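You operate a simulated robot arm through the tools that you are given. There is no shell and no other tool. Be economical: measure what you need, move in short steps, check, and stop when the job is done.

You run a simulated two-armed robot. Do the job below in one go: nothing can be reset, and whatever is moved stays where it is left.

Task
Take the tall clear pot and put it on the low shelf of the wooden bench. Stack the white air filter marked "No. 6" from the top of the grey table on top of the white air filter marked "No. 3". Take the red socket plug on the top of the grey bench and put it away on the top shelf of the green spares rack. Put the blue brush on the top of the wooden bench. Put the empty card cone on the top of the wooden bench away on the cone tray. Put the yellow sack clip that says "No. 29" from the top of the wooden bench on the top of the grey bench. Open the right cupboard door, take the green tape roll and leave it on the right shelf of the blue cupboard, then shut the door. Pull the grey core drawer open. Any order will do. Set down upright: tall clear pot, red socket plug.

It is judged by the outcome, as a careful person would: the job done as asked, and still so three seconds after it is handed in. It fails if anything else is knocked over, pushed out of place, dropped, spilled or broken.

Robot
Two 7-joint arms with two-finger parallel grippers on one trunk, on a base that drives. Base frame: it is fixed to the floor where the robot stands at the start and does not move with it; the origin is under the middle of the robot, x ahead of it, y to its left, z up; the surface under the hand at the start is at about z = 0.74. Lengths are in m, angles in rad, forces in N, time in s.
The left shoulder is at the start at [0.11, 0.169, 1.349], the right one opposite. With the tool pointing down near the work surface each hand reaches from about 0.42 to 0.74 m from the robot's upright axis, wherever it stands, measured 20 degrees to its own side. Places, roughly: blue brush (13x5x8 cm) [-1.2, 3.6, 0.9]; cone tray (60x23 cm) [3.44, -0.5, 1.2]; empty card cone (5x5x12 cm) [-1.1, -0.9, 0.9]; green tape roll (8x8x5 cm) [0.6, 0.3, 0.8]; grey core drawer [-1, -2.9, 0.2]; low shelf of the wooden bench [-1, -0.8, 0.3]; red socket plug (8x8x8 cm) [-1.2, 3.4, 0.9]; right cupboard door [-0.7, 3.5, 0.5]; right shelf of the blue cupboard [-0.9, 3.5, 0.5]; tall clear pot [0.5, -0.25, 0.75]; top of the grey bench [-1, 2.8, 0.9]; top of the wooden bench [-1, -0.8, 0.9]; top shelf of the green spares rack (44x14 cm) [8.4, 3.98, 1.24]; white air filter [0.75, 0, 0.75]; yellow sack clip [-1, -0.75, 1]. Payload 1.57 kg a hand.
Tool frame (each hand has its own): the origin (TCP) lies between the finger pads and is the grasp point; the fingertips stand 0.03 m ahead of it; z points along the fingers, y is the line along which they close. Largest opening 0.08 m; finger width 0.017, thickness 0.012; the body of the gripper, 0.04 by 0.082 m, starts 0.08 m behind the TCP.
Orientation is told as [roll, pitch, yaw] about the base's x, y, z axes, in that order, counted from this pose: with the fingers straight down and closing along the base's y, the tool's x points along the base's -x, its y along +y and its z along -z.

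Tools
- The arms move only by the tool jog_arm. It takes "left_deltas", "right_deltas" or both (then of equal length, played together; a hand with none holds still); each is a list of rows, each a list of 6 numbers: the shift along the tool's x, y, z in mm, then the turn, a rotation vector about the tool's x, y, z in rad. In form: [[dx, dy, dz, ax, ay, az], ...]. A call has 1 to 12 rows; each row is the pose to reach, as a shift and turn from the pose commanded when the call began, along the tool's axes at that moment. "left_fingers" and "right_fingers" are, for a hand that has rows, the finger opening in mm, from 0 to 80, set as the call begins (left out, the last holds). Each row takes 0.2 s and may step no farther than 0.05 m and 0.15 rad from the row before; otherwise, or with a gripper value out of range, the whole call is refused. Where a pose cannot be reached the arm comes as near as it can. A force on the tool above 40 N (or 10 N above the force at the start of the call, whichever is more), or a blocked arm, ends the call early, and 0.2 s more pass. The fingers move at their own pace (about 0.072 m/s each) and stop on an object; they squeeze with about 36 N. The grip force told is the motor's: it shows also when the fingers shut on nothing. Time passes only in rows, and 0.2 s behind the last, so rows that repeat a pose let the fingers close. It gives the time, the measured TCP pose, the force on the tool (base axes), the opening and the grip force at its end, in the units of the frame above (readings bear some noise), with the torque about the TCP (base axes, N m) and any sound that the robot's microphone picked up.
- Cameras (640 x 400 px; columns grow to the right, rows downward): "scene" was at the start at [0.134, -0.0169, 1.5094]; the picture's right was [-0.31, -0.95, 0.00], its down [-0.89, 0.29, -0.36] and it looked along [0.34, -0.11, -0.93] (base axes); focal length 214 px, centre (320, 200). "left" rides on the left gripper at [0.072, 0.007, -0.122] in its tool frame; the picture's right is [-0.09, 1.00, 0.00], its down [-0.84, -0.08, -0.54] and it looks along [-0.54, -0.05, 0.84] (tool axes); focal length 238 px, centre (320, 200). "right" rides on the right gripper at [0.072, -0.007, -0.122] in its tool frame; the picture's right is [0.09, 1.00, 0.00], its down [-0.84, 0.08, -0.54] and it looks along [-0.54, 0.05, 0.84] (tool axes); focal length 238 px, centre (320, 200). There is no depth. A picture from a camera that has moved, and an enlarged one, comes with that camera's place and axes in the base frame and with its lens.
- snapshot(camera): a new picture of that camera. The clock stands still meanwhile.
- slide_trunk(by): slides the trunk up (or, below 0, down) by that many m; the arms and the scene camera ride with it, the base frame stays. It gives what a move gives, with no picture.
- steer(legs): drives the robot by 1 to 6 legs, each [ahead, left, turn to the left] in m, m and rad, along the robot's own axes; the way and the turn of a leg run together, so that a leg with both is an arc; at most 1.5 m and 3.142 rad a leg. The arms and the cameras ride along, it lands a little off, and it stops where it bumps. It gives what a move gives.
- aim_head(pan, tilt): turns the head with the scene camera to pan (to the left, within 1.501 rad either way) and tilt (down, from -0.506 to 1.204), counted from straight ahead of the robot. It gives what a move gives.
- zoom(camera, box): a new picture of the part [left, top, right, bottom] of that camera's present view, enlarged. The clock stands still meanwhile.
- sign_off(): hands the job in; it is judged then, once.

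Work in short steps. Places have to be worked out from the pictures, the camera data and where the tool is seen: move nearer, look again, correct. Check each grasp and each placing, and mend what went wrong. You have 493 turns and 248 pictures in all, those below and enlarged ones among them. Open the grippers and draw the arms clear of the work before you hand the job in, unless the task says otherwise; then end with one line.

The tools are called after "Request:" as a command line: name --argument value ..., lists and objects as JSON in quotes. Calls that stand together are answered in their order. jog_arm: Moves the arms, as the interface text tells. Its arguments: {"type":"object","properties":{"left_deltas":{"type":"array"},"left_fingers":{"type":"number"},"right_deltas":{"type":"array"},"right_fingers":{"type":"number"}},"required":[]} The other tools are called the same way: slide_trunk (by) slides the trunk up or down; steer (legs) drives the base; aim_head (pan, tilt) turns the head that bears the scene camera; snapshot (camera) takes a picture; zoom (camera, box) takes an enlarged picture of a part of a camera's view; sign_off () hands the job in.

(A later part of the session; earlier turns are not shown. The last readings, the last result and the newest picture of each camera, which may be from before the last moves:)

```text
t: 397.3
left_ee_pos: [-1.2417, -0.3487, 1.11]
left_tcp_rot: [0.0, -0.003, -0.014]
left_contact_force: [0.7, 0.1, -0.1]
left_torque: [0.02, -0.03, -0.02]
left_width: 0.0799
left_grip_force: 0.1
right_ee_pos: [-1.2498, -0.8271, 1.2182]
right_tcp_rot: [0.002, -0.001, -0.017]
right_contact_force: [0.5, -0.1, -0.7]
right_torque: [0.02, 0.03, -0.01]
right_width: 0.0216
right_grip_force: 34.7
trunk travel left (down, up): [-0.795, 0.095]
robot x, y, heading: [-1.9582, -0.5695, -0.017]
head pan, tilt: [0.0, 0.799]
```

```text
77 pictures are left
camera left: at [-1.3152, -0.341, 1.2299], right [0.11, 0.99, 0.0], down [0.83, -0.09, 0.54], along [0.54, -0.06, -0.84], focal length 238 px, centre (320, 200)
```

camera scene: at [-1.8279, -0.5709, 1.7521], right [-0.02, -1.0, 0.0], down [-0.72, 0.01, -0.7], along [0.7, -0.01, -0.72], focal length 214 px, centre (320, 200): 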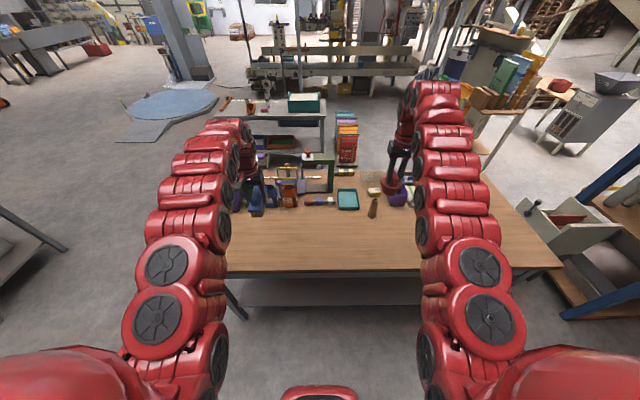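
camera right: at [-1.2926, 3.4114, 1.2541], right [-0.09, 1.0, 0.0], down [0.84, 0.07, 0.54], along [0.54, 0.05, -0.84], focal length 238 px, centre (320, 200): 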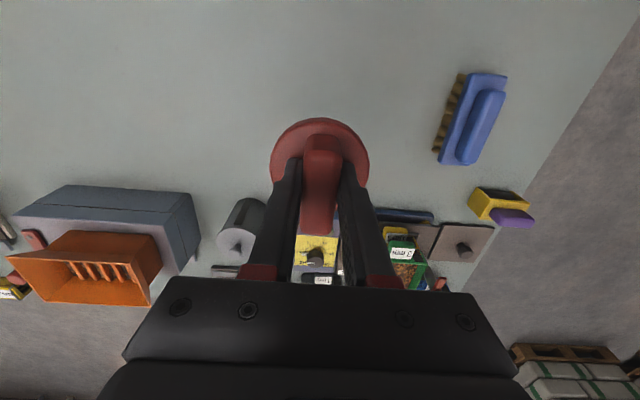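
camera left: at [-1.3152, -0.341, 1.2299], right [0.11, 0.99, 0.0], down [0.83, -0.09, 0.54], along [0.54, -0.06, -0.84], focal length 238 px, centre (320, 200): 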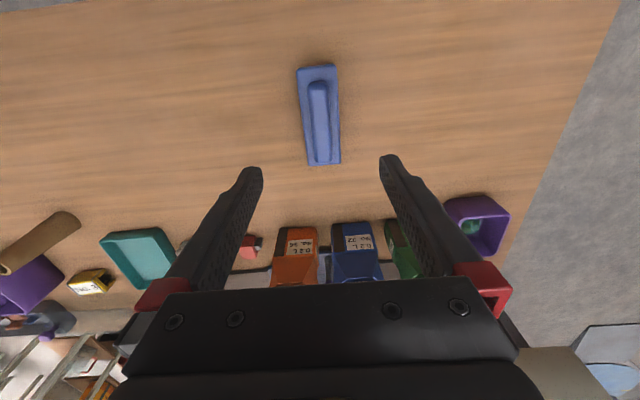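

Brush is on the wooden bench. Now look right (-y) for the rack with the grey core drawer.

Request:
slide_trunk --by 0.09

Request:
aim_head --pan -0.9 --tilt 0.5

Request:
snapshot --camera "scene"

```text
t: 398.6
left_ee_pos: [-1.2429, -0.349, 1.1977]
left_tcp_rot: [0.0, -0.002, -0.014]
left_contact_force: [0.1, -0.4, -0.7]
left_torque: [0.04, 0.0, 0.0]
left_width: 0.0801
left_grip_force: 0.2
right_ee_pos: [-1.2511, -0.8274, 1.3087]
right_tcp_rot: [0.004, -0.002, -0.017]
right_contact_force: [-0.4, -0.4, -1.0]
right_torque: [0.01, 0.03, 0.03]
right_width: 0.0215
right_grip_force: 34.5
trunk travel left (down, up): [-0.885, 0.005]
robot x, y, heading: [-1.9571, -0.568, -0.014]
head pan, tilt: [0.0, 0.799]
```

```text
t: 399.8
left_ee_pos: [-1.2434, -0.3476, 1.1995]
left_tcp_rot: [0.001, 0.0, -0.013]
left_contact_force: [0.6, 0.2, 0.0]
left_torque: [-0.01, -0.02, 0.02]
left_width: 0.0802
left_grip_force: 0.0
right_ee_pos: [-1.2506, -0.8274, 1.3088]
right_tcp_rot: [0.003, -0.001, -0.017]
right_contact_force: [-0.5, -0.1, -1.7]
right_torque: [0.0, 0.01, 0.0]
right_width: 0.0216
right_grip_force: 34.9
trunk travel left (down, up): [-0.885, 0.005]
robot x, y, heading: [-1.9611, -0.5701, -0.014]
head pan, tilt: [-0.901, 0.499]
```

```text
76 pictures are left
camera scene: at [-1.8235, -0.6425, 1.7851], right [-0.79, -0.61, 0.0], down [-0.29, 0.38, -0.88], along [0.53, -0.7, -0.48], focal length 214 px, centre (320, 200)
```

scene: 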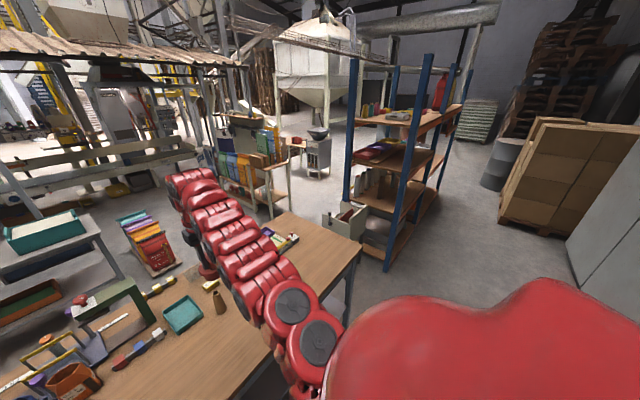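

The rack with the drawer opens toward +x side. I drive back round the +y end of the bench to the aisle and face -x.

Request:
steer --legs '[[-0.2, 0, 0.014], [0, 1.43, 0], [1.1, 0, 0], [1.15, 0, 0], [0, 0, 1.57], [0, 0, 1.57]]'

Request:
steer --legs '[[0, 0.9, 0], [0, 0.9, 0], [0, 0.7, 0]]'

Request:
aim_head --pan 0.5 --tilt 0.6

Request:
snapshot --camera "scene"

```text
t: 426.4
left_ee_pos: [-0.6306, 0.6303, 1.1995]
left_tcp_rot: [0.001, -0.001, -3.139]
left_contact_force: [-0.3, -0.1, -0.4]
left_torque: [0.0, 0.02, 0.0]
left_width: 0.0799
left_grip_force: 0.0
right_ee_pos: [-0.6309, 1.1084, 1.3081]
right_tcp_rot: [0.004, -0.002, -3.14]
right_contact_force: [-0.2, 0.2, -1.6]
right_torque: [0.01, -0.04, -0.02]
right_width: 0.0217
right_grip_force: 34.8
trunk travel left (down, up): [-0.885, 0.005]
robot x, y, heading: [0.0797, 0.863, -3.141]
head pan, tilt: [-0.901, 0.499]
```

```text
t: 439.1
left_ee_pos: [-0.6193, -1.8962, 1.1997]
left_tcp_rot: [0.002, -0.002, -3.138]
left_contact_force: [0.5, -1.4, -0.3]
left_torque: [0.0, 0.02, 0.0]
left_width: 0.0798
left_grip_force: 0.1
right_ee_pos: [-0.6215, -1.4172, 1.3092]
right_tcp_rot: [0.001, -0.002, 3.142]
right_contact_force: [-0.4, 0.7, -1.0]
right_torque: [-0.01, -0.02, 0.0]
right_width: 0.0215
right_grip_force: 34.0
trunk travel left (down, up): [-0.885, 0.005]
robot x, y, heading: [0.095, -1.6664, -3.138]
head pan, tilt: [-0.901, 0.499]
```

```text
t: 440.6
left_ee_pos: [-0.6192, -1.8964, 1.2]
left_tcp_rot: [0.0, -0.002, -3.138]
left_contact_force: [-0.1, -0.6, 0.7]
left_torque: [0.02, 0.0, -0.02]
left_width: 0.0799
left_grip_force: 0.0
right_ee_pos: [-0.619, -1.4179, 1.3077]
right_tcp_rot: [0.002, -0.002, 3.142]
right_contact_force: [-0.6, 0.3, -0.2]
right_torque: [0.01, -0.04, 0.0]
right_width: 0.0217
right_grip_force: 34.6
trunk travel left (down, up): [-0.885, 0.005]
robot x, y, heading: [0.0909, -1.6646, -3.141]
head pan, tilt: [0.499, 0.6]
```

```text
75 pictures are left
camera scene: at [-0.0637, -1.7057, 1.776], right [-0.48, 0.88, 0.0], down [0.5, 0.27, -0.82], along [-0.72, -0.4, -0.57], focal length 214 px, centre (320, 200)
```

scene: 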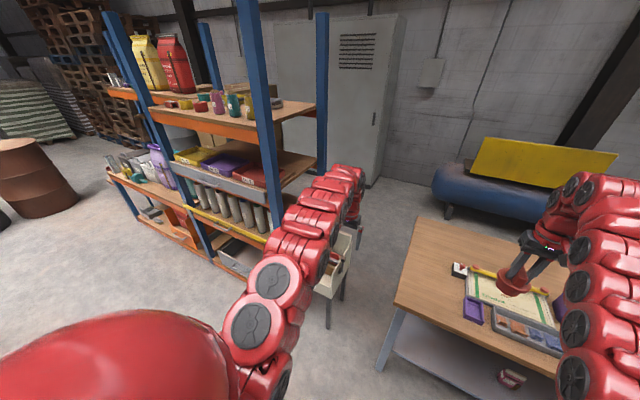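

Request:
aim_head --pan 1.5 --tilt 0.6

Request:
snapshot --camera "scene"

```text
t: 441.9
left_ee_pos: [-0.6187, -1.8966, 1.1988]
left_tcp_rot: [0.001, -0.002, -3.138]
left_contact_force: [0.9, 0.0, 0.1]
left_torque: [0.01, -0.01, 0.0]
left_width: 0.08
left_grip_force: 0.1
right_ee_pos: [-0.6208, -1.4181, 1.3093]
right_tcp_rot: [0.002, -0.003, 3.141]
right_contact_force: [0.6, 0.6, -0.7]
right_torque: [-0.01, -0.03, -0.02]
right_width: 0.0217
right_grip_force: 34.3
trunk travel left (down, up): [-0.885, 0.005]
robot x, y, heading: [0.0965, -1.6639, -3.14]
head pan, tilt: [1.499, 0.6]
```

```text
74 pictures are left
camera scene: at [0.0076, -1.7515, 1.776], right [-1.0, 0.07, 0.0], down [0.04, 0.56, -0.83], along [-0.06, -0.82, -0.56], focal length 214 px, centre (320, 200)
```

scene: 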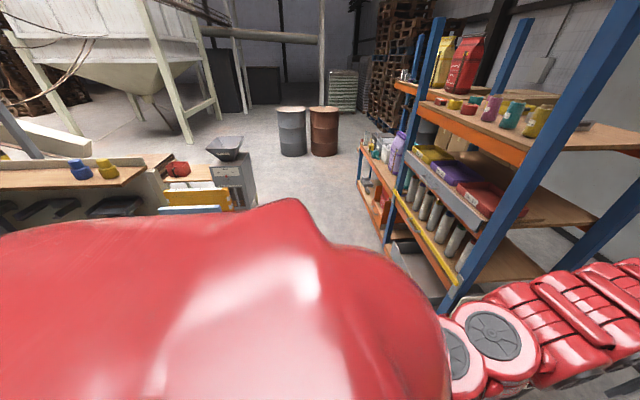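

Aisle is free. Move left 1.0 m in front of the rack and lower to view the drawer.

Request:
steer --legs '[[0.04, 0, 0], [0, 0.9, 0]]'

Request:
aim_head --pan 0.2 --tilt 0.8

Request:
snapshot --camera "scene"

```text
t: 445.3
left_ee_pos: [-0.6248, -2.4281, 1.1988]
left_tcp_rot: [0.001, -0.001, -2.978]
left_contact_force: [-1.0, 0.3, -0.4]
left_torque: [-0.03, 0.01, -0.04]
left_width: 0.0797
left_grip_force: 0.0
right_ee_pos: [-0.702, -1.9538, 1.3077]
right_tcp_rot: [0.004, -0.001, -2.982]
right_contact_force: [1.1, 0.1, -1.9]
right_torque: [-0.02, -0.03, 0.05]
right_width: 0.0216
right_grip_force: 34.3
trunk travel left (down, up): [-0.885, 0.005]
robot x, y, heading: [0.0439, -2.0825, -2.983]
head pan, tilt: [1.499, 0.6]
stopped in leg 2: the robot was blocked; the commanded pose is now the measured one
```

```text
t: 446.8
left_ee_pos: [-0.6246, -2.4314, 1.1985]
left_tcp_rot: [0.0, -0.002, -2.977]
left_contact_force: [-0.2, 0.2, 0.2]
left_torque: [-0.02, 0.02, 0.02]
left_width: 0.0796
left_grip_force: 0.1
right_ee_pos: [-0.7037, -1.9574, 1.3079]
right_tcp_rot: [0.001, -0.001, -2.982]
right_contact_force: [-0.9, 0.8, -0.4]
right_torque: [-0.02, -0.02, 0.03]
right_width: 0.0215
right_grip_force: 34.3
trunk travel left (down, up): [-0.885, 0.005]
robot x, y, heading: [0.0418, -2.0855, -2.975]
head pan, tilt: [0.201, 0.799]
```

```text
73 pictures are left
camera scene: at [-0.1132, -2.1274, 1.7591], right [-0.36, 0.93, 0.0], down [0.67, 0.26, -0.7], along [-0.65, -0.25, -0.72], focal length 214 px, centre (320, 200)
```

scene: 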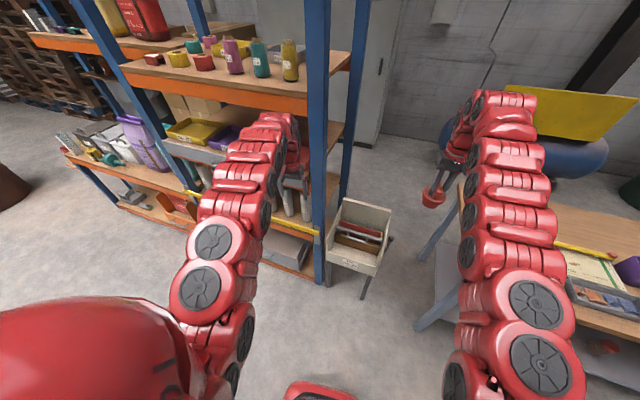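

Blocked by something at the rear-left. Ease back and look there.

Request:
steer --legs '[[0, -0.1, 0]]'

Request:
aim_head --pan 1.5 --tilt 0.9

Request:
snapshot --camera "scene"

```text
t: 447.9
left_ee_pos: [-0.6402, -2.3359, 1.1981]
left_tcp_rot: [-0.004, -0.003, -2.976]
left_contact_force: [0.4, -0.8, -0.4]
left_torque: [0.05, -0.04, 0.01]
left_width: 0.08
left_grip_force: 0.0
right_ee_pos: [-0.7181, -1.8646, 1.3078]
right_tcp_rot: [-0.001, 0.0, -2.98]
right_contact_force: [-0.7, -0.2, -0.1]
right_torque: [0.03, -0.03, 0.01]
right_width: 0.0215
right_grip_force: 34.8
trunk travel left (down, up): [-0.885, 0.005]
robot x, y, heading: [0.0285, -1.9865, -2.973]
head pan, tilt: [0.201, 0.799]
```

```text
t: 449.4
left_ee_pos: [-0.6399, -2.3342, 1.1999]
left_tcp_rot: [0.003, -0.001, -2.975]
left_contact_force: [-0.2, -0.1, 0.1]
left_torque: [0.0, 0.01, 0.01]
left_width: 0.0798
left_grip_force: 0.0
right_ee_pos: [-0.7198, -1.8615, 1.3078]
right_tcp_rot: [0.003, 0.0, -2.98]
right_contact_force: [-0.7, -1.3, -0.6]
right_torque: [0.0, -0.02, 0.0]
right_width: 0.0212
right_grip_force: 34.3
trunk travel left (down, up): [-0.885, 0.005]
robot x, y, heading: [0.0251, -1.9884, -2.977]
head pan, tilt: [1.499, 0.901]
```

```text
72 pictures are left
camera scene: at [-0.047, -2.0752, 1.7513], right [-1.0, -0.09, 0.0], down [-0.07, 0.78, -0.62], along [0.06, -0.62, -0.78], focal length 214 px, centre (320, 200)
```

scene: 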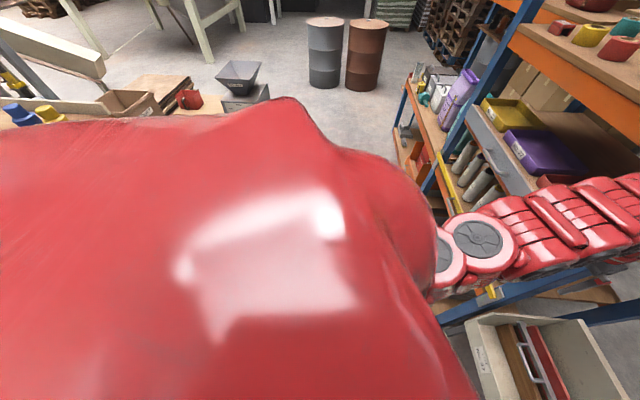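

I'll approach the drawer diagonally instead. Turn to face it and lower the trunk for a view.

Request:
steer --legs '[[0, 0, 0.61]]'

Request:
slide_trunk --by -0.3

Request:
aim_head --pan 0 --tilt 0.7

Request:
snapshot --camera "scene"

```text
t: 451.5
left_ee_pos: [-0.3169, -2.6548, 1.199]
left_tcp_rot: [0.002, -0.002, -2.357]
left_contact_force: [0.1, -0.1, -0.8]
left_torque: [-0.01, 0.02, -0.03]
left_width: 0.0801
left_grip_force: 0.1
right_ee_pos: [-0.6552, -2.3158, 1.3088]
right_tcp_rot: [0.001, 0.001, -2.361]
right_contact_force: [-0.2, 0.5, -1.1]
right_torque: [-0.01, 0.02, -0.02]
right_width: 0.0214
right_grip_force: 34.4
trunk travel left (down, up): [-0.885, 0.005]
robot x, y, heading: [0.0236, -1.9862, -2.36]
head pan, tilt: [1.499, 0.901]
```

```text
t: 454.5
left_ee_pos: [-0.316, -2.655, 0.8992]
left_tcp_rot: [0.002, -0.002, -2.355]
left_contact_force: [-0.1, 0.4, -0.1]
left_torque: [0.0, 0.03, -0.03]
left_width: 0.0799
left_grip_force: 0.1
right_ee_pos: [-0.6542, -2.3157, 1.0084]
right_tcp_rot: [0.001, -0.002, -2.362]
right_contact_force: [0.0, -0.4, -0.4]
right_torque: [-0.01, -0.03, -0.01]
right_width: 0.0215
right_grip_force: 34.5
trunk travel left (down, up): [-0.585, 0.305]
robot x, y, heading: [0.0302, -1.9901, -2.363]
head pan, tilt: [1.499, 0.901]
```

```text
t: 456.1
left_ee_pos: [-0.3162, -2.657, 0.9003]
left_tcp_rot: [0.003, -0.002, -2.357]
left_contact_force: [0.3, 0.0, 0.4]
left_torque: [0.01, 0.02, 0.0]
left_width: 0.0803
left_grip_force: 0.0
right_ee_pos: [-0.6547, -2.316, 1.0081]
right_tcp_rot: [0.002, 0.001, -2.362]
right_contact_force: [0.8, -1.2, -1.6]
right_torque: [-0.02, 0.01, 0.03]
right_width: 0.0215
right_grip_force: 34.3
trunk travel left (down, up): [-0.585, 0.305]
robot x, y, heading: [0.0251, -1.9862, -2.357]
head pan, tilt: [0.0, 0.7]
```

```text
71 pictures are left
camera scene: at [-0.0916, -2.1042, 1.4674], right [-0.71, 0.71, 0.0], down [0.46, 0.46, -0.76], along [-0.54, -0.54, -0.64], focal length 214 px, centre (320, 200)
```

scene: 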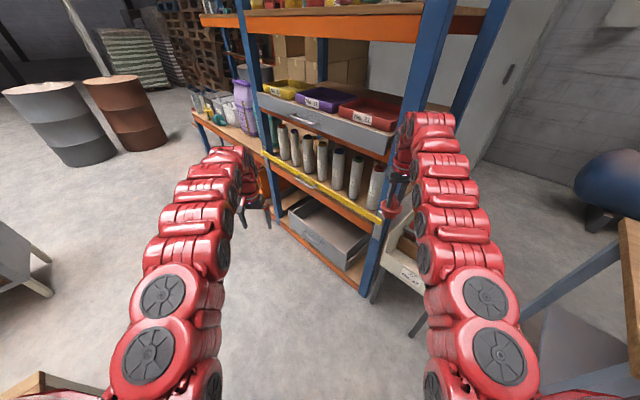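

Request:
zoom --camera "scene" --box '[240, 80, 420, 300]'

Request:
zoom --camera "scene" --box '[270, 185, 390, 290]'

```text
1.82 times, centred on (330, 190) of scene
camera zoom: at [-0.0916, -2.1042, 1.4674], right [-0.71, 0.71, 0.0], down [0.46, 0.46, -0.76], along [-0.54, -0.54, -0.64], focal length 390 px, centre (302, 218)
```

zoom: 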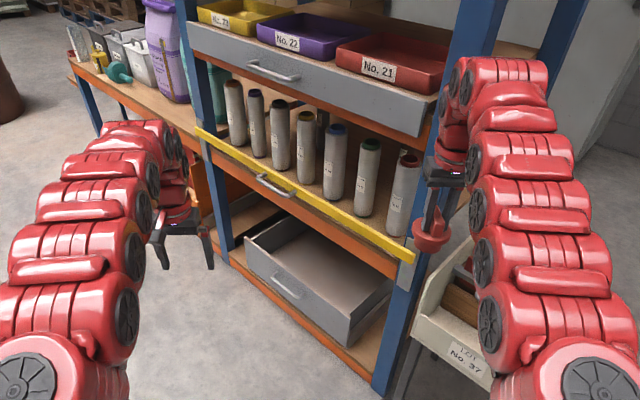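

```text
3.81 times, centred on (330, 238) of scene
camera zoom: at [-0.0916, -2.1042, 1.4674], right [-0.71, 0.71, 0.0], down [0.46, 0.46, -0.76], along [-0.54, -0.54, -0.64], focal length 817 px, centre (282, 57)
```

zoom: 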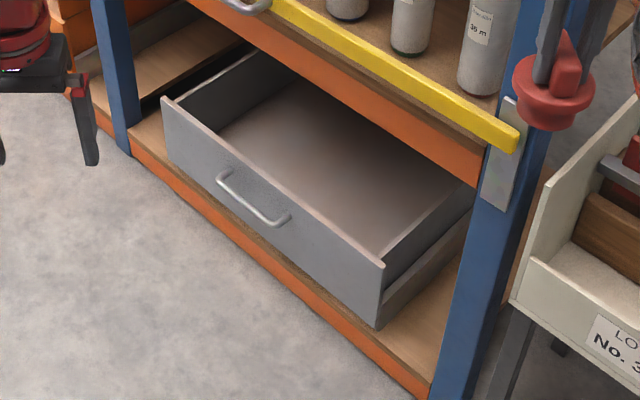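

The bottom grey drawer (handle bar along y, ≈(-0.80,-2.89,0.21)) is the one. I prepare the left hand: roll it 90° so fingers close vertically, then pitch forward.

Request:
jog_arm --left_deltas '[[0, 0, 0, 0, 0, -0.15], [0, 0, 0, 0, 0, -0.3], [0, 0, 0, 0, 0, -0.45], [0, 0, 0, 0, 0, -0.6], [0, 0, 0, 0, 0, -0.75], [0, 0, 0, 0, 0, -0.9], [0, 0, 0, 0, 0, -1.05], [0, 0, 0, 0, 0, -1.2], [0, 0, 0, 0, 0, -1.35], [0, 0, 0, 0, 0, -1.5], [0, 0, 0, 0, 0, -1.57]]'

Request:
jog_arm --left_deltas '[[0, 0, 0, 0.13, 0, 0], [0, 0, 0, 0.26, 0, 0], [0, 0, 0, 0.39, 0, 0], [0, 0, 0, 0.52, 0, 0], [0, 0, 0, 0.65, 0, 0], [0, 0, 0, 0.78, 0, 0], [0, 0, 0, 0.91, 0, 0], [0, 0, 0, 1.04, 0, 0], [0, 0, 0, 1.17, 0, 0], [0, 0, 0, 1.3, 0, 0]]'

Request:
snapshot --camera "scene"

```text
t: 458.5
left_ee_pos: [-0.3158, -2.6563, 0.8998]
left_tcp_rot: [-0.005, 0.002, -0.786]
left_contact_force: [0.4, 0.5, 0.1]
left_torque: [0.02, -0.02, -0.01]
left_width: 0.0799
left_grip_force: 0.1
right_ee_pos: [-0.6546, -2.316, 1.0071]
right_tcp_rot: [0.0, -0.002, -2.361]
right_contact_force: [-0.2, 0.2, -1.0]
right_torque: [0.01, 0.0, 0.02]
right_width: 0.0214
right_grip_force: 34.5
trunk travel left (down, up): [-0.585, 0.305]
robot x, y, heading: [0.0249, -1.9887, -2.36]
head pan, tilt: [0.0, 0.7]
```

```text
t: 460.7
left_ee_pos: [-0.3693, -2.7518, 0.8748]
left_tcp_rot: [-1.304, 0.0, -0.786]
left_contact_force: [-0.9, 0.0, 0.0]
left_torque: [0.0, 0.02, -0.01]
left_width: 0.0799
left_grip_force: 0.1
left hand out of reach, approached as far as the arm can: row 3, 4, 5, 6, 7, 8, 9, 10
right_ee_pos: [-0.6544, -2.3163, 1.0074]
right_tcp_rot: [0.001, -0.001, -2.361]
right_contact_force: [0.3, 0.0, -1.0]
right_torque: [0.01, -0.01, -0.02]
right_width: 0.0215
right_grip_force: 34.5
trunk travel left (down, up): [-0.585, 0.305]
robot x, y, heading: [0.0253, -1.9873, -2.353]
head pan, tilt: [0.0, 0.7]
```

```text
68 pictures are left
camera scene: at [-0.0913, -2.1049, 1.4673], right [-0.71, 0.71, 0.0], down [0.46, 0.46, -0.76], along [-0.54, -0.54, -0.64], focal length 214 px, centre (320, 200)
```

scene: 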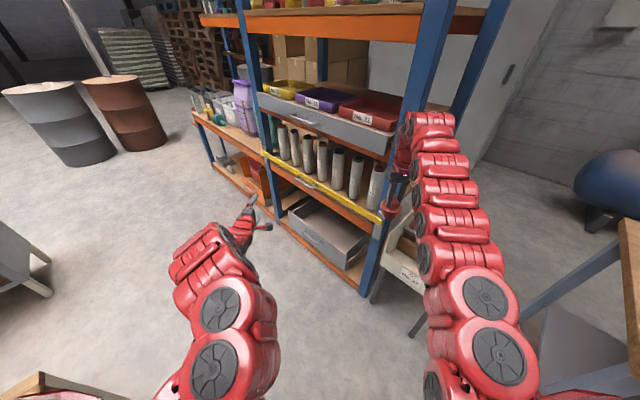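

Plan: go down the aisle backwards (facing +y) to the south side, then angle toward the drawer. Raise, turn in the open spot, and back down the aisle.

Request:
slide_trunk --by 0.3

Request:
steer --legs '[[0, 0, -1.2], [0, 0, -1.158]]'

Request:
aim_head --pan 1.5 --tilt 0.7

Request:
snapshot --camera "scene"

```text
t: 463.7
left_ee_pos: [-0.3715, -2.7507, 1.1734]
left_tcp_rot: [-1.302, -0.001, -0.787]
left_contact_force: [-0.1, 0.0, -0.7]
left_torque: [-0.02, 0.02, 0.02]
left_width: 0.0799
left_grip_force: 0.0
right_ee_pos: [-0.6532, -2.3165, 1.3079]
right_tcp_rot: [0.003, -0.001, -2.363]
right_contact_force: [0.5, 0.0, -1.2]
right_torque: [0.01, 0.01, -0.03]
right_width: 0.0216
right_grip_force: 35.0
trunk travel left (down, up): [-0.885, 0.005]
robot x, y, heading: [0.0257, -1.987, -2.354]
head pan, tilt: [0.0, 0.7]
```

```text
t: 470.0
left_ee_pos: [-0.224, -1.1648, 1.1742]
left_tcp_rot: [-1.302, 0.0, 3.126]
left_contact_force: [1.0, 0.5, 0.3]
left_torque: [0.01, -0.03, -0.02]
left_width: 0.08
left_grip_force: 0.0
right_ee_pos: [0.2827, -1.2781, 1.3078]
right_tcp_rot: [0.002, -0.001, 1.551]
right_contact_force: [0.5, 1.0, -0.6]
right_torque: [-0.02, 0.0, 0.02]
right_width: 0.0216
right_grip_force: 34.5
trunk travel left (down, up): [-0.885, 0.005]
robot x, y, heading: [0.026, -1.9835, 1.557]
head pan, tilt: [0.0, 0.7]
```

```text
t: 471.6
left_ee_pos: [-0.223, -1.1651, 1.1736]
left_tcp_rot: [-1.302, -0.001, 3.126]
left_contact_force: [-0.4, 0.3, 0.0]
left_torque: [0.01, 0.0, -0.02]
left_width: 0.08
left_grip_force: 0.0
right_ee_pos: [0.2832, -1.278, 1.3089]
right_tcp_rot: [0.002, 0.0, 1.552]
right_contact_force: [0.2, 0.4, 0.0]
right_torque: [0.02, 0.03, 0.02]
right_width: 0.0215
right_grip_force: 34.6
trunk travel left (down, up): [-0.885, 0.005]
robot x, y, heading: [0.0265, -1.9889, 1.553]
head pan, tilt: [1.499, 0.7]
```

```text
67 pictures are left
camera scene: at [-0.0578, -1.8993, 1.7674], right [0.09, 1.0, 0.0], down [0.64, -0.06, -0.76], along [-0.76, 0.07, -0.64], focal length 214 px, centre (320, 200)
```

scene: 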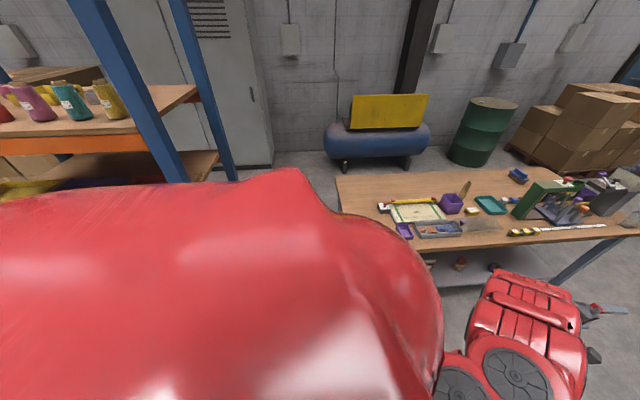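

Request:
steer --legs '[[0, 0.2, 0.018], [-0.7, 0, 0]]'

Request:
aim_head --pan -1.5 --tilt 0.6

Request:
snapshot --camera "scene"

```text
t: 476.6
left_ee_pos: [-0.4338, -1.8758, 1.1727]
left_tcp_rot: [-1.303, -0.002, 3.141]
left_contact_force: [-0.8, -0.1, 0.5]
left_torque: [-0.02, -0.01, 0.03]
left_width: 0.08
left_grip_force: 0.0
right_ee_pos: [0.0749, -1.9839, 1.3075]
right_tcp_rot: [0.001, 0.0, 1.567]
right_contact_force: [0.0, 0.1, -0.3]
right_torque: [0.0, -0.04, -0.03]
right_width: 0.0215
right_grip_force: 34.6
trunk travel left (down, up): [-0.885, 0.005]
robot x, y, heading: [-0.1742, -2.6988, 1.573]
head pan, tilt: [1.499, 0.7]
```

```text
t: 479.2
left_ee_pos: [-0.4337, -1.8757, 1.1734]
left_tcp_rot: [-1.303, -0.002, 3.142]
left_contact_force: [-0.5, 0.1, -0.1]
left_torque: [0.0, -0.01, -0.01]
left_width: 0.0798
left_grip_force: 0.1
right_ee_pos: [0.0761, -1.9836, 1.3081]
right_tcp_rot: [0.003, 0.0, 1.567]
right_contact_force: [-0.3, -0.4, -0.4]
right_torque: [0.0, -0.01, 0.01]
right_width: 0.0214
right_grip_force: 34.5
trunk travel left (down, up): [-0.885, 0.005]
robot x, y, heading: [-0.1731, -2.6953, 1.571]
head pan, tilt: [-1.499, 0.6]
```

```text
66 pictures are left
camera scene: at [-0.0841, -2.6087, 1.776], right [0.07, -1.0, 0.0], down [-0.56, -0.04, -0.83], along [0.82, 0.06, -0.56], focal length 214 px, centre (320, 200)
```

scene: 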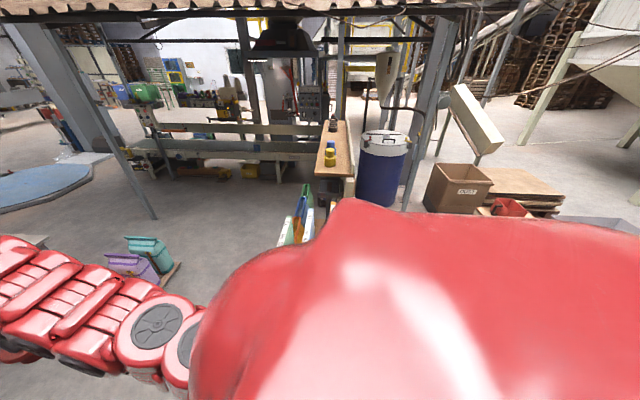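

Request:
steer --legs '[[-0.6, 0, 0]]'

Request:
aim_head --pan -1.5 --tilt 0.7

Request:
snapshot --camera "scene"

```text
t: 482.7
left_ee_pos: [-0.4328, -2.4794, 1.1734]
left_tcp_rot: [-1.304, -0.005, 3.14]
left_contact_force: [0.3, -0.4, -0.5]
left_torque: [-0.01, 0.01, -0.03]
left_width: 0.08
left_grip_force: 0.0
right_ee_pos: [0.076, -2.5869, 1.3074]
right_tcp_rot: [0.003, 0.0, 1.566]
right_contact_force: [-0.1, 0.3, -0.8]
right_torque: [0.02, -0.05, 0.0]
right_width: 0.0216
right_grip_force: 34.3
trunk travel left (down, up): [-0.885, 0.005]
robot x, y, heading: [-0.1744, -3.295, 1.57]
head pan, tilt: [-1.499, 0.6]
```

```text
t: 483.3
left_ee_pos: [-0.4333, -2.4805, 1.1752]
left_tcp_rot: [-1.302, -0.002, 3.14]
left_contact_force: [-0.9, -0.1, 0.7]
left_torque: [0.04, 0.02, 0.0]
left_width: 0.0798
left_grip_force: 0.0
right_ee_pos: [0.0748, -2.5876, 1.3075]
right_tcp_rot: [0.001, -0.002, 1.564]
right_contact_force: [-0.4, 0.1, -0.4]
right_torque: [0.04, -0.01, -0.02]
right_width: 0.0213
right_grip_force: 34.4
trunk travel left (down, up): [-0.885, 0.005]
robot x, y, heading: [-0.1729, -3.2961, 1.568]
head pan, tilt: [-1.499, 0.7]
```

```text
65 pictures are left
camera scene: at [-0.0886, -3.2131, 1.7675], right [0.07, -1.0, 0.0], down [-0.64, -0.04, -0.77], along [0.76, 0.05, -0.64], focal length 214 px, centre (320, 200)
```

scene: 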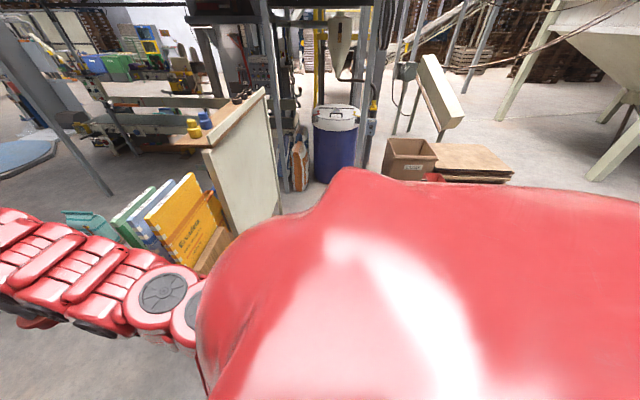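

Request:
steer --legs '[[-0.11, -0.266, 0], [0, 0, 0.79]]'

Request:
slide_trunk --by -0.4

Request:
aim_head --pan 0.1 --tilt 0.8

Request:
snapshot --camera "scene"

```text
t: 487.4
left_ee_pos: [-0.6815, -3.028, 1.1738]
left_tcp_rot: [-1.302, -0.001, -2.343]
left_contact_force: [-1.1, 1.1, -0.2]
left_torque: [0.01, 0.01, -0.01]
left_width: 0.0798
left_grip_force: 0.1
right_ee_pos: [-0.2505, -2.7359, 1.3071]
right_tcp_rot: [0.0, 0.001, 2.367]
right_contact_force: [0.0, -0.3, -0.7]
right_torque: [-0.02, -0.01, 0.01]
right_width: 0.0215
right_grip_force: 34.6
trunk travel left (down, up): [-0.885, 0.005]
robot x, y, heading: [0.0863, -3.4114, 2.367]
head pan, tilt: [-1.499, 0.7]
```

```text
t: 491.2
left_ee_pos: [-0.6816, -3.0278, 0.7736]
left_tcp_rot: [-1.302, -0.003, -2.343]
left_contact_force: [0.6, 0.4, 0.2]
left_torque: [0.01, -0.02, 0.03]
left_width: 0.08
left_grip_force: 0.1
right_ee_pos: [-0.2511, -2.7372, 0.9071]
right_tcp_rot: [0.001, 0.001, 2.366]
right_contact_force: [-0.5, -0.5, -0.8]
right_torque: [-0.01, 0.02, 0.01]
right_width: 0.0212
right_grip_force: 34.6
trunk travel left (down, up): [-0.485, 0.405]
robot x, y, heading: [0.0867, -3.4118, 2.365]
head pan, tilt: [-1.499, 0.7]
```

```text
t: 492.9
left_ee_pos: [-0.6804, -3.0286, 0.774]
left_tcp_rot: [-1.302, -0.003, -2.341]
left_contact_force: [0.4, -0.9, -0.6]
left_torque: [0.05, 0.01, 0.0]
left_width: 0.0803
left_grip_force: 0.1
right_ee_pos: [-0.2507, -2.7367, 0.907]
right_tcp_rot: [0.002, -0.001, 2.367]
right_contact_force: [0.2, 0.0, -0.9]
right_torque: [0.02, -0.04, 0.01]
right_width: 0.0215
right_grip_force: 34.0
trunk travel left (down, up): [-0.485, 0.405]
robot x, y, heading: [0.0861, -3.4144, 2.369]
head pan, tilt: [0.099, 0.799]
```

```text
64 pictures are left
camera scene: at [-0.0334, -3.3055, 1.3591], right [0.62, 0.78, 0.0], down [0.56, -0.45, -0.7], along [-0.54, 0.43, -0.72], focal length 214 px, centre (320, 200)
```

scene: 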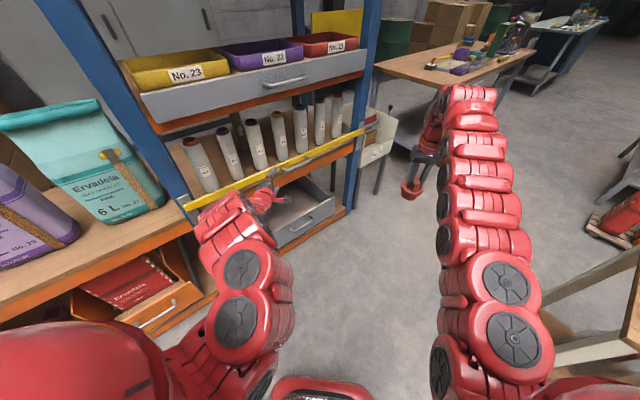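

Handle triangulated at ≈(-0.782,-2.874,0.25). Lower further.

Request:
slide_trunk --by -0.4

Request:
slide_trunk --by -0.08

Request:
snapshot --camera "scene"

Request:
snapshot --camera "left"

```text
t: 496.7
left_ee_pos: [-0.683, -3.0276, 0.374]
left_tcp_rot: [-1.302, -0.002, -2.343]
left_contact_force: [0.0, 0.7, 0.1]
left_torque: [0.0, 0.0, -0.02]
left_width: 0.0799
left_grip_force: 0.0
right_ee_pos: [-0.2516, -2.7375, 0.5079]
right_tcp_rot: [0.002, -0.001, 2.366]
right_contact_force: [-0.7, 0.5, -1.2]
right_torque: [0.02, -0.03, -0.01]
right_width: 0.0214
right_grip_force: 34.6
trunk travel left (down, up): [-0.085, 0.805]
robot x, y, heading: [0.0874, -3.4135, 2.361]
head pan, tilt: [0.099, 0.799]
```

```text
t: 497.9
left_ee_pos: [-0.6818, -3.0283, 0.2941]
left_tcp_rot: [-1.303, -0.001, -2.342]
left_contact_force: [0.1, 0.8, -0.3]
left_torque: [0.0, -0.03, 0.0]
left_width: 0.0799
left_grip_force: 0.2
right_ee_pos: [-0.2503, -2.7372, 0.4278]
right_tcp_rot: [0.002, 0.001, 2.366]
right_contact_force: [-0.1, -0.1, -0.4]
right_torque: [-0.02, 0.01, 0.0]
right_width: 0.0215
right_grip_force: 34.2
trunk travel left (down, up): [-0.005, 0.885]
robot x, y, heading: [0.0876, -3.4158, 2.364]
head pan, tilt: [0.099, 0.799]
```

```text
63 pictures are left
camera scene: at [-0.0332, -3.3058, 0.8792], right [0.62, 0.78, 0.0], down [0.56, -0.45, -0.7], along [-0.55, 0.43, -0.72], focal length 214 px, centre (320, 200)
```

scene: 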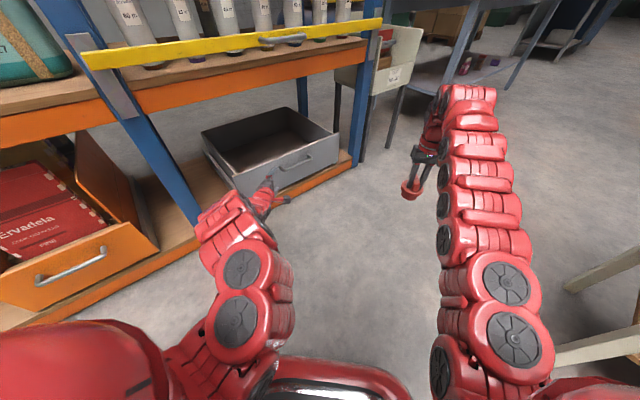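

```text
62 pictures are left
camera left: at [-0.5463, -3.0595, 0.3193], right [0.12, -0.25, -0.96], down [-0.22, -0.95, 0.22], along [-0.97, 0.19, -0.17], focal length 238 px, centre (320, 200)
```

left: 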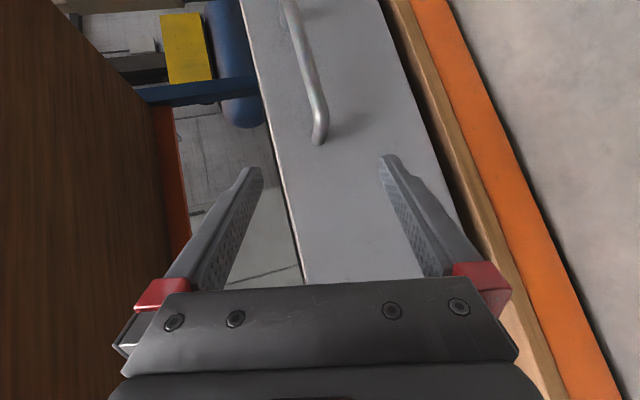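

Triangulated: bar at x≈-0.785, z≈0.258, y -2.94…-2.76. Lower the hand ~36 mm, then drive ahead diagonally.

Request:
jog_arm --left_deltas '[[0, 18, 5, 0, 0, 0], [0, 36, 9, 0, 0, 0], [0, 36, 9, 0, 0, 0]]'

Request:
steer --legs '[[0.0, -0.051, 0], [0.13, 0, 0]]'

Request:
snapshot --camera "left"

```text
t: 498.7
left_ee_pos: [-0.6797, -3.0288, 0.2557]
left_tcp_rot: [-1.302, 0.001, -2.344]
left_contact_force: [0.0, 0.2, 0.2]
left_torque: [0.01, 0.01, 0.0]
left_width: 0.0801
left_grip_force: 0.1
right_ee_pos: [-0.25, -2.7382, 0.4273]
right_tcp_rot: [0.0, 0.002, 2.366]
right_contact_force: [0.0, 0.1, -1.2]
right_torque: [0.0, 0.01, -0.01]
right_width: 0.0216
right_grip_force: 34.4
trunk travel left (down, up): [-0.005, 0.885]
robot x, y, heading: [0.0889, -3.4128, 2.375]
head pan, tilt: [0.099, 0.799]
```

```text
t: 500.5
left_ee_pos: [-0.7383, -2.8995, 0.2558]
left_tcp_rot: [-1.303, -0.001, -2.346]
left_contact_force: [0.6, 0.8, -0.3]
left_torque: [0.01, 0.02, 0.01]
left_width: 0.0799
left_grip_force: 0.0
right_ee_pos: [-0.3076, -2.6085, 0.4284]
right_tcp_rot: [0.001, 0.0, 2.364]
right_contact_force: [0.1, 0.4, -1.2]
right_torque: [-0.02, -0.01, -0.02]
right_width: 0.0215
right_grip_force: 35.4
trunk travel left (down, up): [-0.005, 0.885]
robot x, y, heading: [0.0297, -3.2851, 2.367]
head pan, tilt: [0.099, 0.799]
```

```text
61 pictures are left
camera left: at [-0.6023, -2.931, 0.2814], right [0.12, -0.25, -0.96], down [-0.23, -0.95, 0.22], along [-0.97, 0.19, -0.17], focal length 238 px, centre (320, 200)
```

left: 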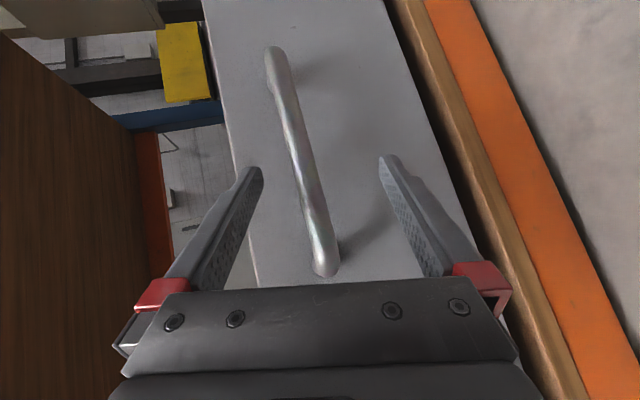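

Bar confirmed at x=-0.782, z≈0.26. Drive ahead 0.062 and close on it.

Request:
steer --legs '[[0.062, 0, 0]]'

Request:
jog_arm --left_deltas '[[0, 0, 0, 0, 0, 0], [0, 0, 0, 0, 0, 0], [0, 0, 0, 0, 0, 0], [0, 0, 0, 0, 0, 0], [0, 0, 0, 0, 0, 0]]' --left_fingers 0

Request:
snapshot --camera "left"

```text
t: 501.4
left_ee_pos: [-0.7563, -2.8797, 0.253]
left_tcp_rot: [-1.304, -0.003, -2.355]
left_contact_force: [12.6, -6.7, 8.7]
left_torque: [0.56, 0.84, -0.02]
left_width: 0.08
left_grip_force: 0.0
right_ee_pos: [-0.3295, -2.5868, 0.4271]
right_tcp_rot: [0.002, 0.002, 2.365]
right_contact_force: [0.3, 0.3, -1.1]
right_torque: [-0.03, -0.01, 0.01]
right_width: 0.0213
right_grip_force: 34.4
trunk travel left (down, up): [-0.005, 0.885]
robot x, y, heading: [0.0038, -3.262, 2.363]
head pan, tilt: [0.099, 0.799]
stopped in leg 1: the force on the tool passed its limit at 322 N (the readings are from after the stop); the commanded pose is now the measured one
```

```text
t: 502.6
left_ee_pos: [-0.7569, -2.8794, 0.2585]
left_tcp_rot: [-1.312, -0.005, -2.354]
left_contact_force: [-5.8, 6.6, 26.0]
left_torque: [0.81, -0.17, 0.48]
left_width: 0.0204
left_grip_force: 34.2
right_ee_pos: [-0.3299, -2.5864, 0.4285]
right_tcp_rot: [0.002, 0.0, 2.364]
right_contact_force: [-0.9, 0.3, -1.4]
right_torque: [0.03, 0.02, 0.01]
right_width: 0.0215
right_grip_force: 34.3
trunk travel left (down, up): [-0.005, 0.885]
robot x, y, heading: [0.0046, -3.2628, 2.368]
head pan, tilt: [0.099, 0.799]
```

```text
60 pictures are left
camera left: at [-0.622, -2.9119, 0.2816], right [0.11, -0.25, -0.96], down [-0.23, -0.95, 0.22], along [-0.97, 0.2, -0.17], focal length 238 px, centre (320, 200)
```

left: 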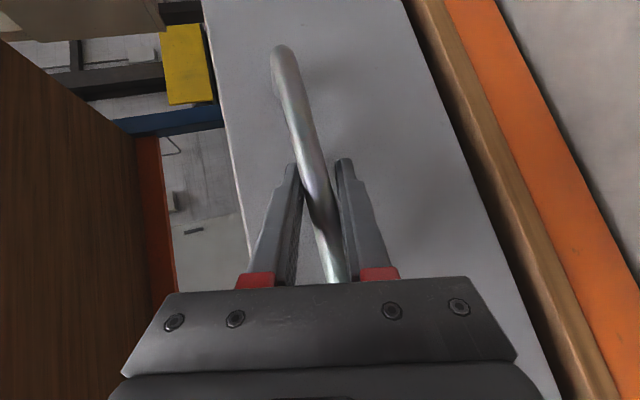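

Gripped the bar (20 mm). Pull in +x by driving (in robot axes back and right).

Request:
steer --legs '[[-0.043, -0.042, 0]]'

Request:
steer --legs '[[-0.057, -0.056, 0]]'

Request:
snapshot --camera "scene"

```text
t: 503.6
left_ee_pos: [-0.6971, -2.8781, 0.257]
left_tcp_rot: [-1.309, -0.005, -2.353]
left_contact_force: [1.4, 0.6, 34.7]
left_torque: [0.81, -0.16, 0.13]
left_width: 0.0206
left_grip_force: 33.6
right_ee_pos: [-0.2707, -2.5867, 0.4291]
right_tcp_rot: [0.004, -0.001, 2.365]
right_contact_force: [0.3, -0.3, -0.8]
right_torque: [0.02, -0.02, 0.03]
right_width: 0.0215
right_grip_force: 34.4
trunk travel left (down, up): [-0.005, 0.885]
robot x, y, heading: [0.0625, -3.2588, 2.36]
head pan, tilt: [0.099, 0.799]
```

```text
t: 504.6
left_ee_pos: [-0.6172, -2.8799, 0.2582]
left_tcp_rot: [-1.309, -0.004, -2.352]
left_contact_force: [0.2, -4.9, 26.6]
left_torque: [0.96, -0.15, 0.24]
left_width: 0.0207
left_grip_force: 34.0
right_ee_pos: [-0.1911, -2.5876, 0.4287]
right_tcp_rot: [0.002, 0.001, 2.365]
right_contact_force: [0.5, -0.5, -1.4]
right_torque: [-0.03, 0.0, 0.0]
right_width: 0.0216
right_grip_force: 34.6
trunk travel left (down, up): [-0.005, 0.885]
robot x, y, heading: [0.1475, -3.2617, 2.369]
head pan, tilt: [0.099, 0.799]
```

```text
59 pictures are left
camera scene: at [0.0274, -3.1561, 0.8798], right [0.62, 0.78, 0.0], down [0.56, -0.45, -0.7], along [-0.55, 0.44, -0.71], focal length 214 px, centre (320, 200)
```

scene: 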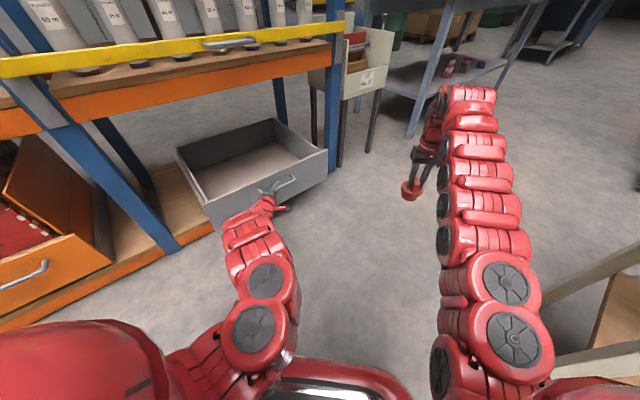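

Drawer is coming out. Pull further.

Request:
steer --legs '[[-0.057, -0.056, 0]]'

Request:
steer --legs '[[-0.057, -0.056, 0]]'

Request:
snapshot --camera "scene"

```text
t: 505.7
left_ee_pos: [-0.5391, -2.8786, 0.2573]
left_tcp_rot: [-1.31, -0.005, -2.352]
left_contact_force: [1.4, -4.5, 20.8]
left_torque: [0.97, -0.1, 0.13]
left_width: 0.0199
left_grip_force: 33.8
right_ee_pos: [-0.1121, -2.5873, 0.4286]
right_tcp_rot: [0.002, -0.002, 2.367]
right_contact_force: [-0.2, -1.1, -0.7]
right_torque: [-0.05, 0.01, 0.01]
right_width: 0.0213
right_grip_force: 33.8
trunk travel left (down, up): [-0.005, 0.885]
robot x, y, heading: [0.2265, -3.2574, 2.371]
head pan, tilt: [0.099, 0.799]
```

```text
t: 506.8
left_ee_pos: [-0.4603, -2.8801, 0.2563]
left_tcp_rot: [-1.313, -0.005, -2.354]
left_contact_force: [1.0, -2.4, 16.4]
left_torque: [1.03, -0.03, 0.01]
left_width: 0.0203
left_grip_force: 33.6
right_ee_pos: [-0.0316, -2.588, 0.4264]
right_tcp_rot: [0.003, 0.0, 2.365]
right_contact_force: [0.4, 0.1, -0.7]
right_torque: [0.0, -0.02, 0.01]
right_width: 0.0216
right_grip_force: 34.4
trunk travel left (down, up): [-0.005, 0.885]
robot x, y, heading: [0.3024, -3.261, 2.366]
head pan, tilt: [0.099, 0.799]
```

```text
58 pictures are left
camera scene: at [0.1859, -3.1563, 0.8796], right [0.62, 0.78, 0.0], down [0.56, -0.45, -0.7], along [-0.55, 0.44, -0.72], focal length 214 px, centre (320, 200)
```

scene: 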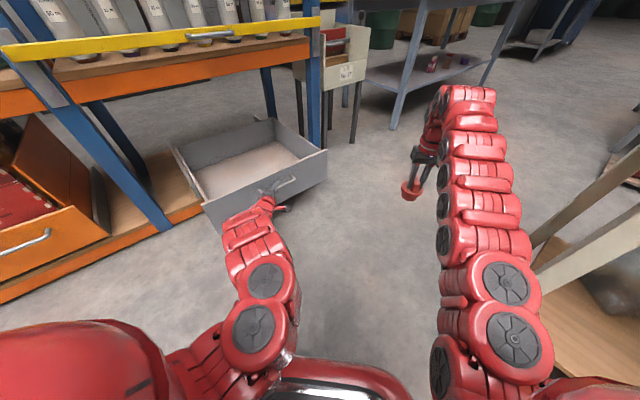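

Drawer is about 0.30 m open — enough. Release and back away along the hand axis.

Request:
jog_arm --left_deltas '[[0, 0, 0, 0, 0, 0], [0, 0, 0, 0, 0, 0], [0, 0, 0, 0, 0, 0], [0, 0, 0, 0, 0, 0]]' --left_fingers 80

Request:
steer --legs '[[-0.12, 0, 0]]'

Request:
snapshot --camera "scene"

```text
t: 507.8
left_ee_pos: [-0.46, -2.879, 0.2561]
left_tcp_rot: [-1.309, -0.002, -2.352]
left_contact_force: [1.8, -0.1, -1.3]
left_torque: [-0.05, 0.03, -0.03]
left_width: 0.0788
left_grip_force: 0.0
right_ee_pos: [-0.033, -2.5861, 0.4258]
right_tcp_rot: [0.003, 0.004, 2.365]
right_contact_force: [0.2, -0.7, -1.9]
right_torque: [0.0, 0.02, 0.01]
right_width: 0.0217
right_grip_force: 35.0
trunk travel left (down, up): [-0.005, 0.885]
robot x, y, heading: [0.3045, -3.2636, 2.367]
head pan, tilt: [0.099, 0.799]
```

```text
t: 509.0
left_ee_pos: [-0.3732, -2.9618, 0.2556]
left_tcp_rot: [-1.308, -0.004, -2.355]
left_contact_force: [0.7, 0.1, -0.5]
left_torque: [0.01, 0.03, -0.03]
left_width: 0.0801
left_grip_force: 0.1
right_ee_pos: [0.0542, -2.6716, 0.424]
right_tcp_rot: [0.002, 0.004, 2.363]
right_contact_force: [0.6, -0.3, -0.9]
right_torque: [0.01, 0.02, 0.03]
right_width: 0.0218
right_grip_force: 34.8
trunk travel left (down, up): [-0.005, 0.885]
robot x, y, heading: [0.3915, -3.3467, 2.368]
head pan, tilt: [0.099, 0.799]
```

```text
57 pictures are left
camera scene: at [0.2708, -3.2397, 0.8792], right [0.62, 0.78, 0.0], down [0.56, -0.45, -0.7], along [-0.54, 0.44, -0.72], focal length 214 px, centre (320, 200)
```

scene: 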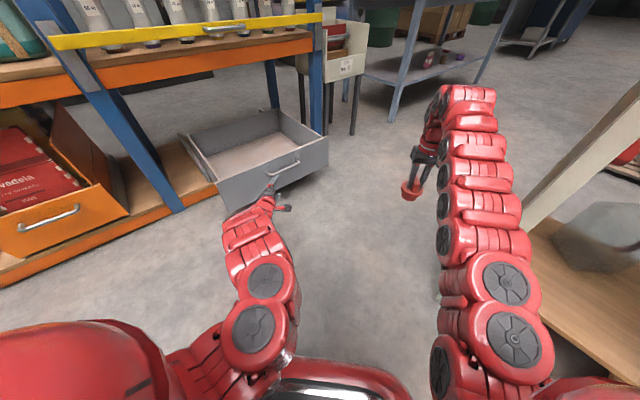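

Drawer is open. Raise the trunk, tuck the right hand inward, and prepare to leave the aisle between drawer and sack shelf at x≈0.

Request:
slide_trunk --by 0.4

Request:
slide_trunk --by 0.4

Request:
jog_arm --right_deltas '[[0, 40, 0, 0, 0, 0], [0, 80, 0, 0, 0, 0], [0, 120, 0, 0, 0, 0], [0, 150, 0, 0, 0, 0]]'

Request:
steer --legs '[[0.278, 0.273, 0], [0, 0, -0.797]]'

Request:
aim_head --pan -0.4 --tilt 1.1

Request:
snapshot --camera "scene"

```text
t: 512.8
left_ee_pos: [-0.3724, -2.9622, 0.6553]
left_tcp_rot: [-1.31, -0.004, -2.354]
left_contact_force: [-0.4, 0.6, -0.2]
left_torque: [-0.01, 0.0, 0.02]
left_width: 0.08
left_grip_force: 0.1
right_ee_pos: [0.0548, -2.6707, 0.8253]
right_tcp_rot: [0.002, 0.004, 2.364]
right_contact_force: [0.3, -1.1, -0.4]
right_torque: [0.0, 0.01, 0.02]
right_width: 0.0216
right_grip_force: 34.8
trunk travel left (down, up): [-0.405, 0.485]
robot x, y, heading: [0.388, -3.3474, 2.364]
head pan, tilt: [0.099, 0.799]
```

```text
t: 516.7
left_ee_pos: [-0.3745, -2.9617, 1.0564]
left_tcp_rot: [-1.31, -0.003, -2.354]
left_contact_force: [0.4, 0.2, 0.6]
left_torque: [-0.01, 0.02, -0.01]
left_width: 0.08
left_grip_force: 0.1
right_ee_pos: [0.0544, -2.6705, 1.2245]
right_tcp_rot: [0.003, 0.003, 2.361]
right_contact_force: [-0.2, -0.4, -1.1]
right_torque: [0.02, -0.02, 0.01]
right_width: 0.0215
right_grip_force: 34.5
trunk travel left (down, up): [-0.805, 0.085]
robot x, y, heading: [0.3912, -3.3451, 2.368]
head pan, tilt: [0.099, 0.799]
```

```text
t: 517.7
left_ee_pos: [-0.3745, -2.9624, 1.0547]
left_tcp_rot: [-1.308, -0.003, -2.355]
left_contact_force: [-0.2, -0.2, -0.4]
left_torque: [-0.02, 0.02, 0.01]
left_width: 0.0798
left_grip_force: 0.2
right_ee_pos: [-0.0522, -2.7793, 1.2274]
right_tcp_rot: [0.001, 0.0, 2.363]
right_contact_force: [-0.6, -0.9, -1.7]
right_torque: [0.0, 0.01, 0.0]
right_width: 0.0215
right_grip_force: 35.0
trunk travel left (down, up): [-0.805, 0.085]
robot x, y, heading: [0.3899, -3.3477, 2.364]
head pan, tilt: [0.099, 0.799]
```

```text
t: 520.1
left_ee_pos: [-0.743, -2.9661, 1.0476]
left_tcp_rot: [-1.293, -0.007, -2.367]
left_contact_force: [13.0, -4.7, -5.0]
left_torque: [0.19, 0.58, -0.34]
left_width: 0.0731
left_grip_force: 0.1
right_ee_pos: [-0.4253, -2.7833, 1.2269]
right_tcp_rot: [0.002, 0.002, 2.361]
right_contact_force: [-1.1, 0.2, -1.2]
right_torque: [0.01, -0.02, 0.04]
right_width: 0.0217
right_grip_force: 34.9
trunk travel left (down, up): [-0.805, 0.085]
robot x, y, heading: [0.012, -3.3491, 2.363]
head pan, tilt: [0.099, 0.799]
stopped in leg 1: the force on the tool passed its limit at 122 N (the readings are from after the stop); the commanded pose is now the measured one
```

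```text
t: 521.0
left_ee_pos: [-0.7442, -2.9654, 1.0496]
left_tcp_rot: [-1.294, -0.008, -2.363]
left_contact_force: [18.0, -7.3, -6.9]
left_torque: [0.2, 0.63, -0.35]
left_width: 0.0698
left_grip_force: 0.2
right_ee_pos: [-0.4249, -2.781, 1.227]
right_tcp_rot: [0.001, 0.002, 2.36]
right_contact_force: [-0.2, 0.2, -0.8]
right_torque: [-0.01, 0.01, -0.01]
right_width: 0.0215
right_grip_force: 34.4
trunk travel left (down, up): [-0.805, 0.085]
robot x, y, heading: [0.0125, -3.3531, 2.363]
head pan, tilt: [-0.4, 1.1]
```

```text
56 pictures are left
camera scene: at [-0.0656, -3.236, 1.6576], right [0.92, 0.38, 0.0], down [0.34, -0.82, -0.46], along [-0.18, 0.42, -0.89], focal length 214 px, centre (320, 200)
```

scene: 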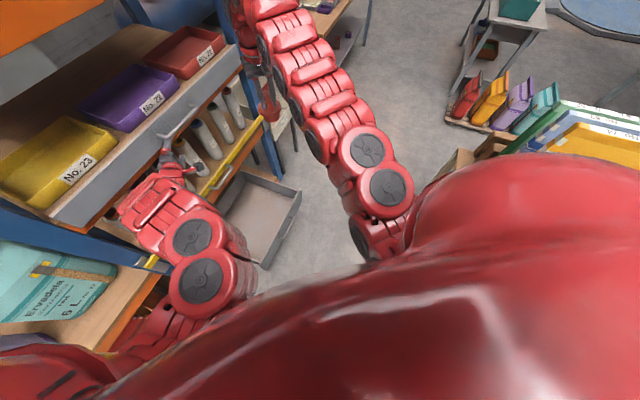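

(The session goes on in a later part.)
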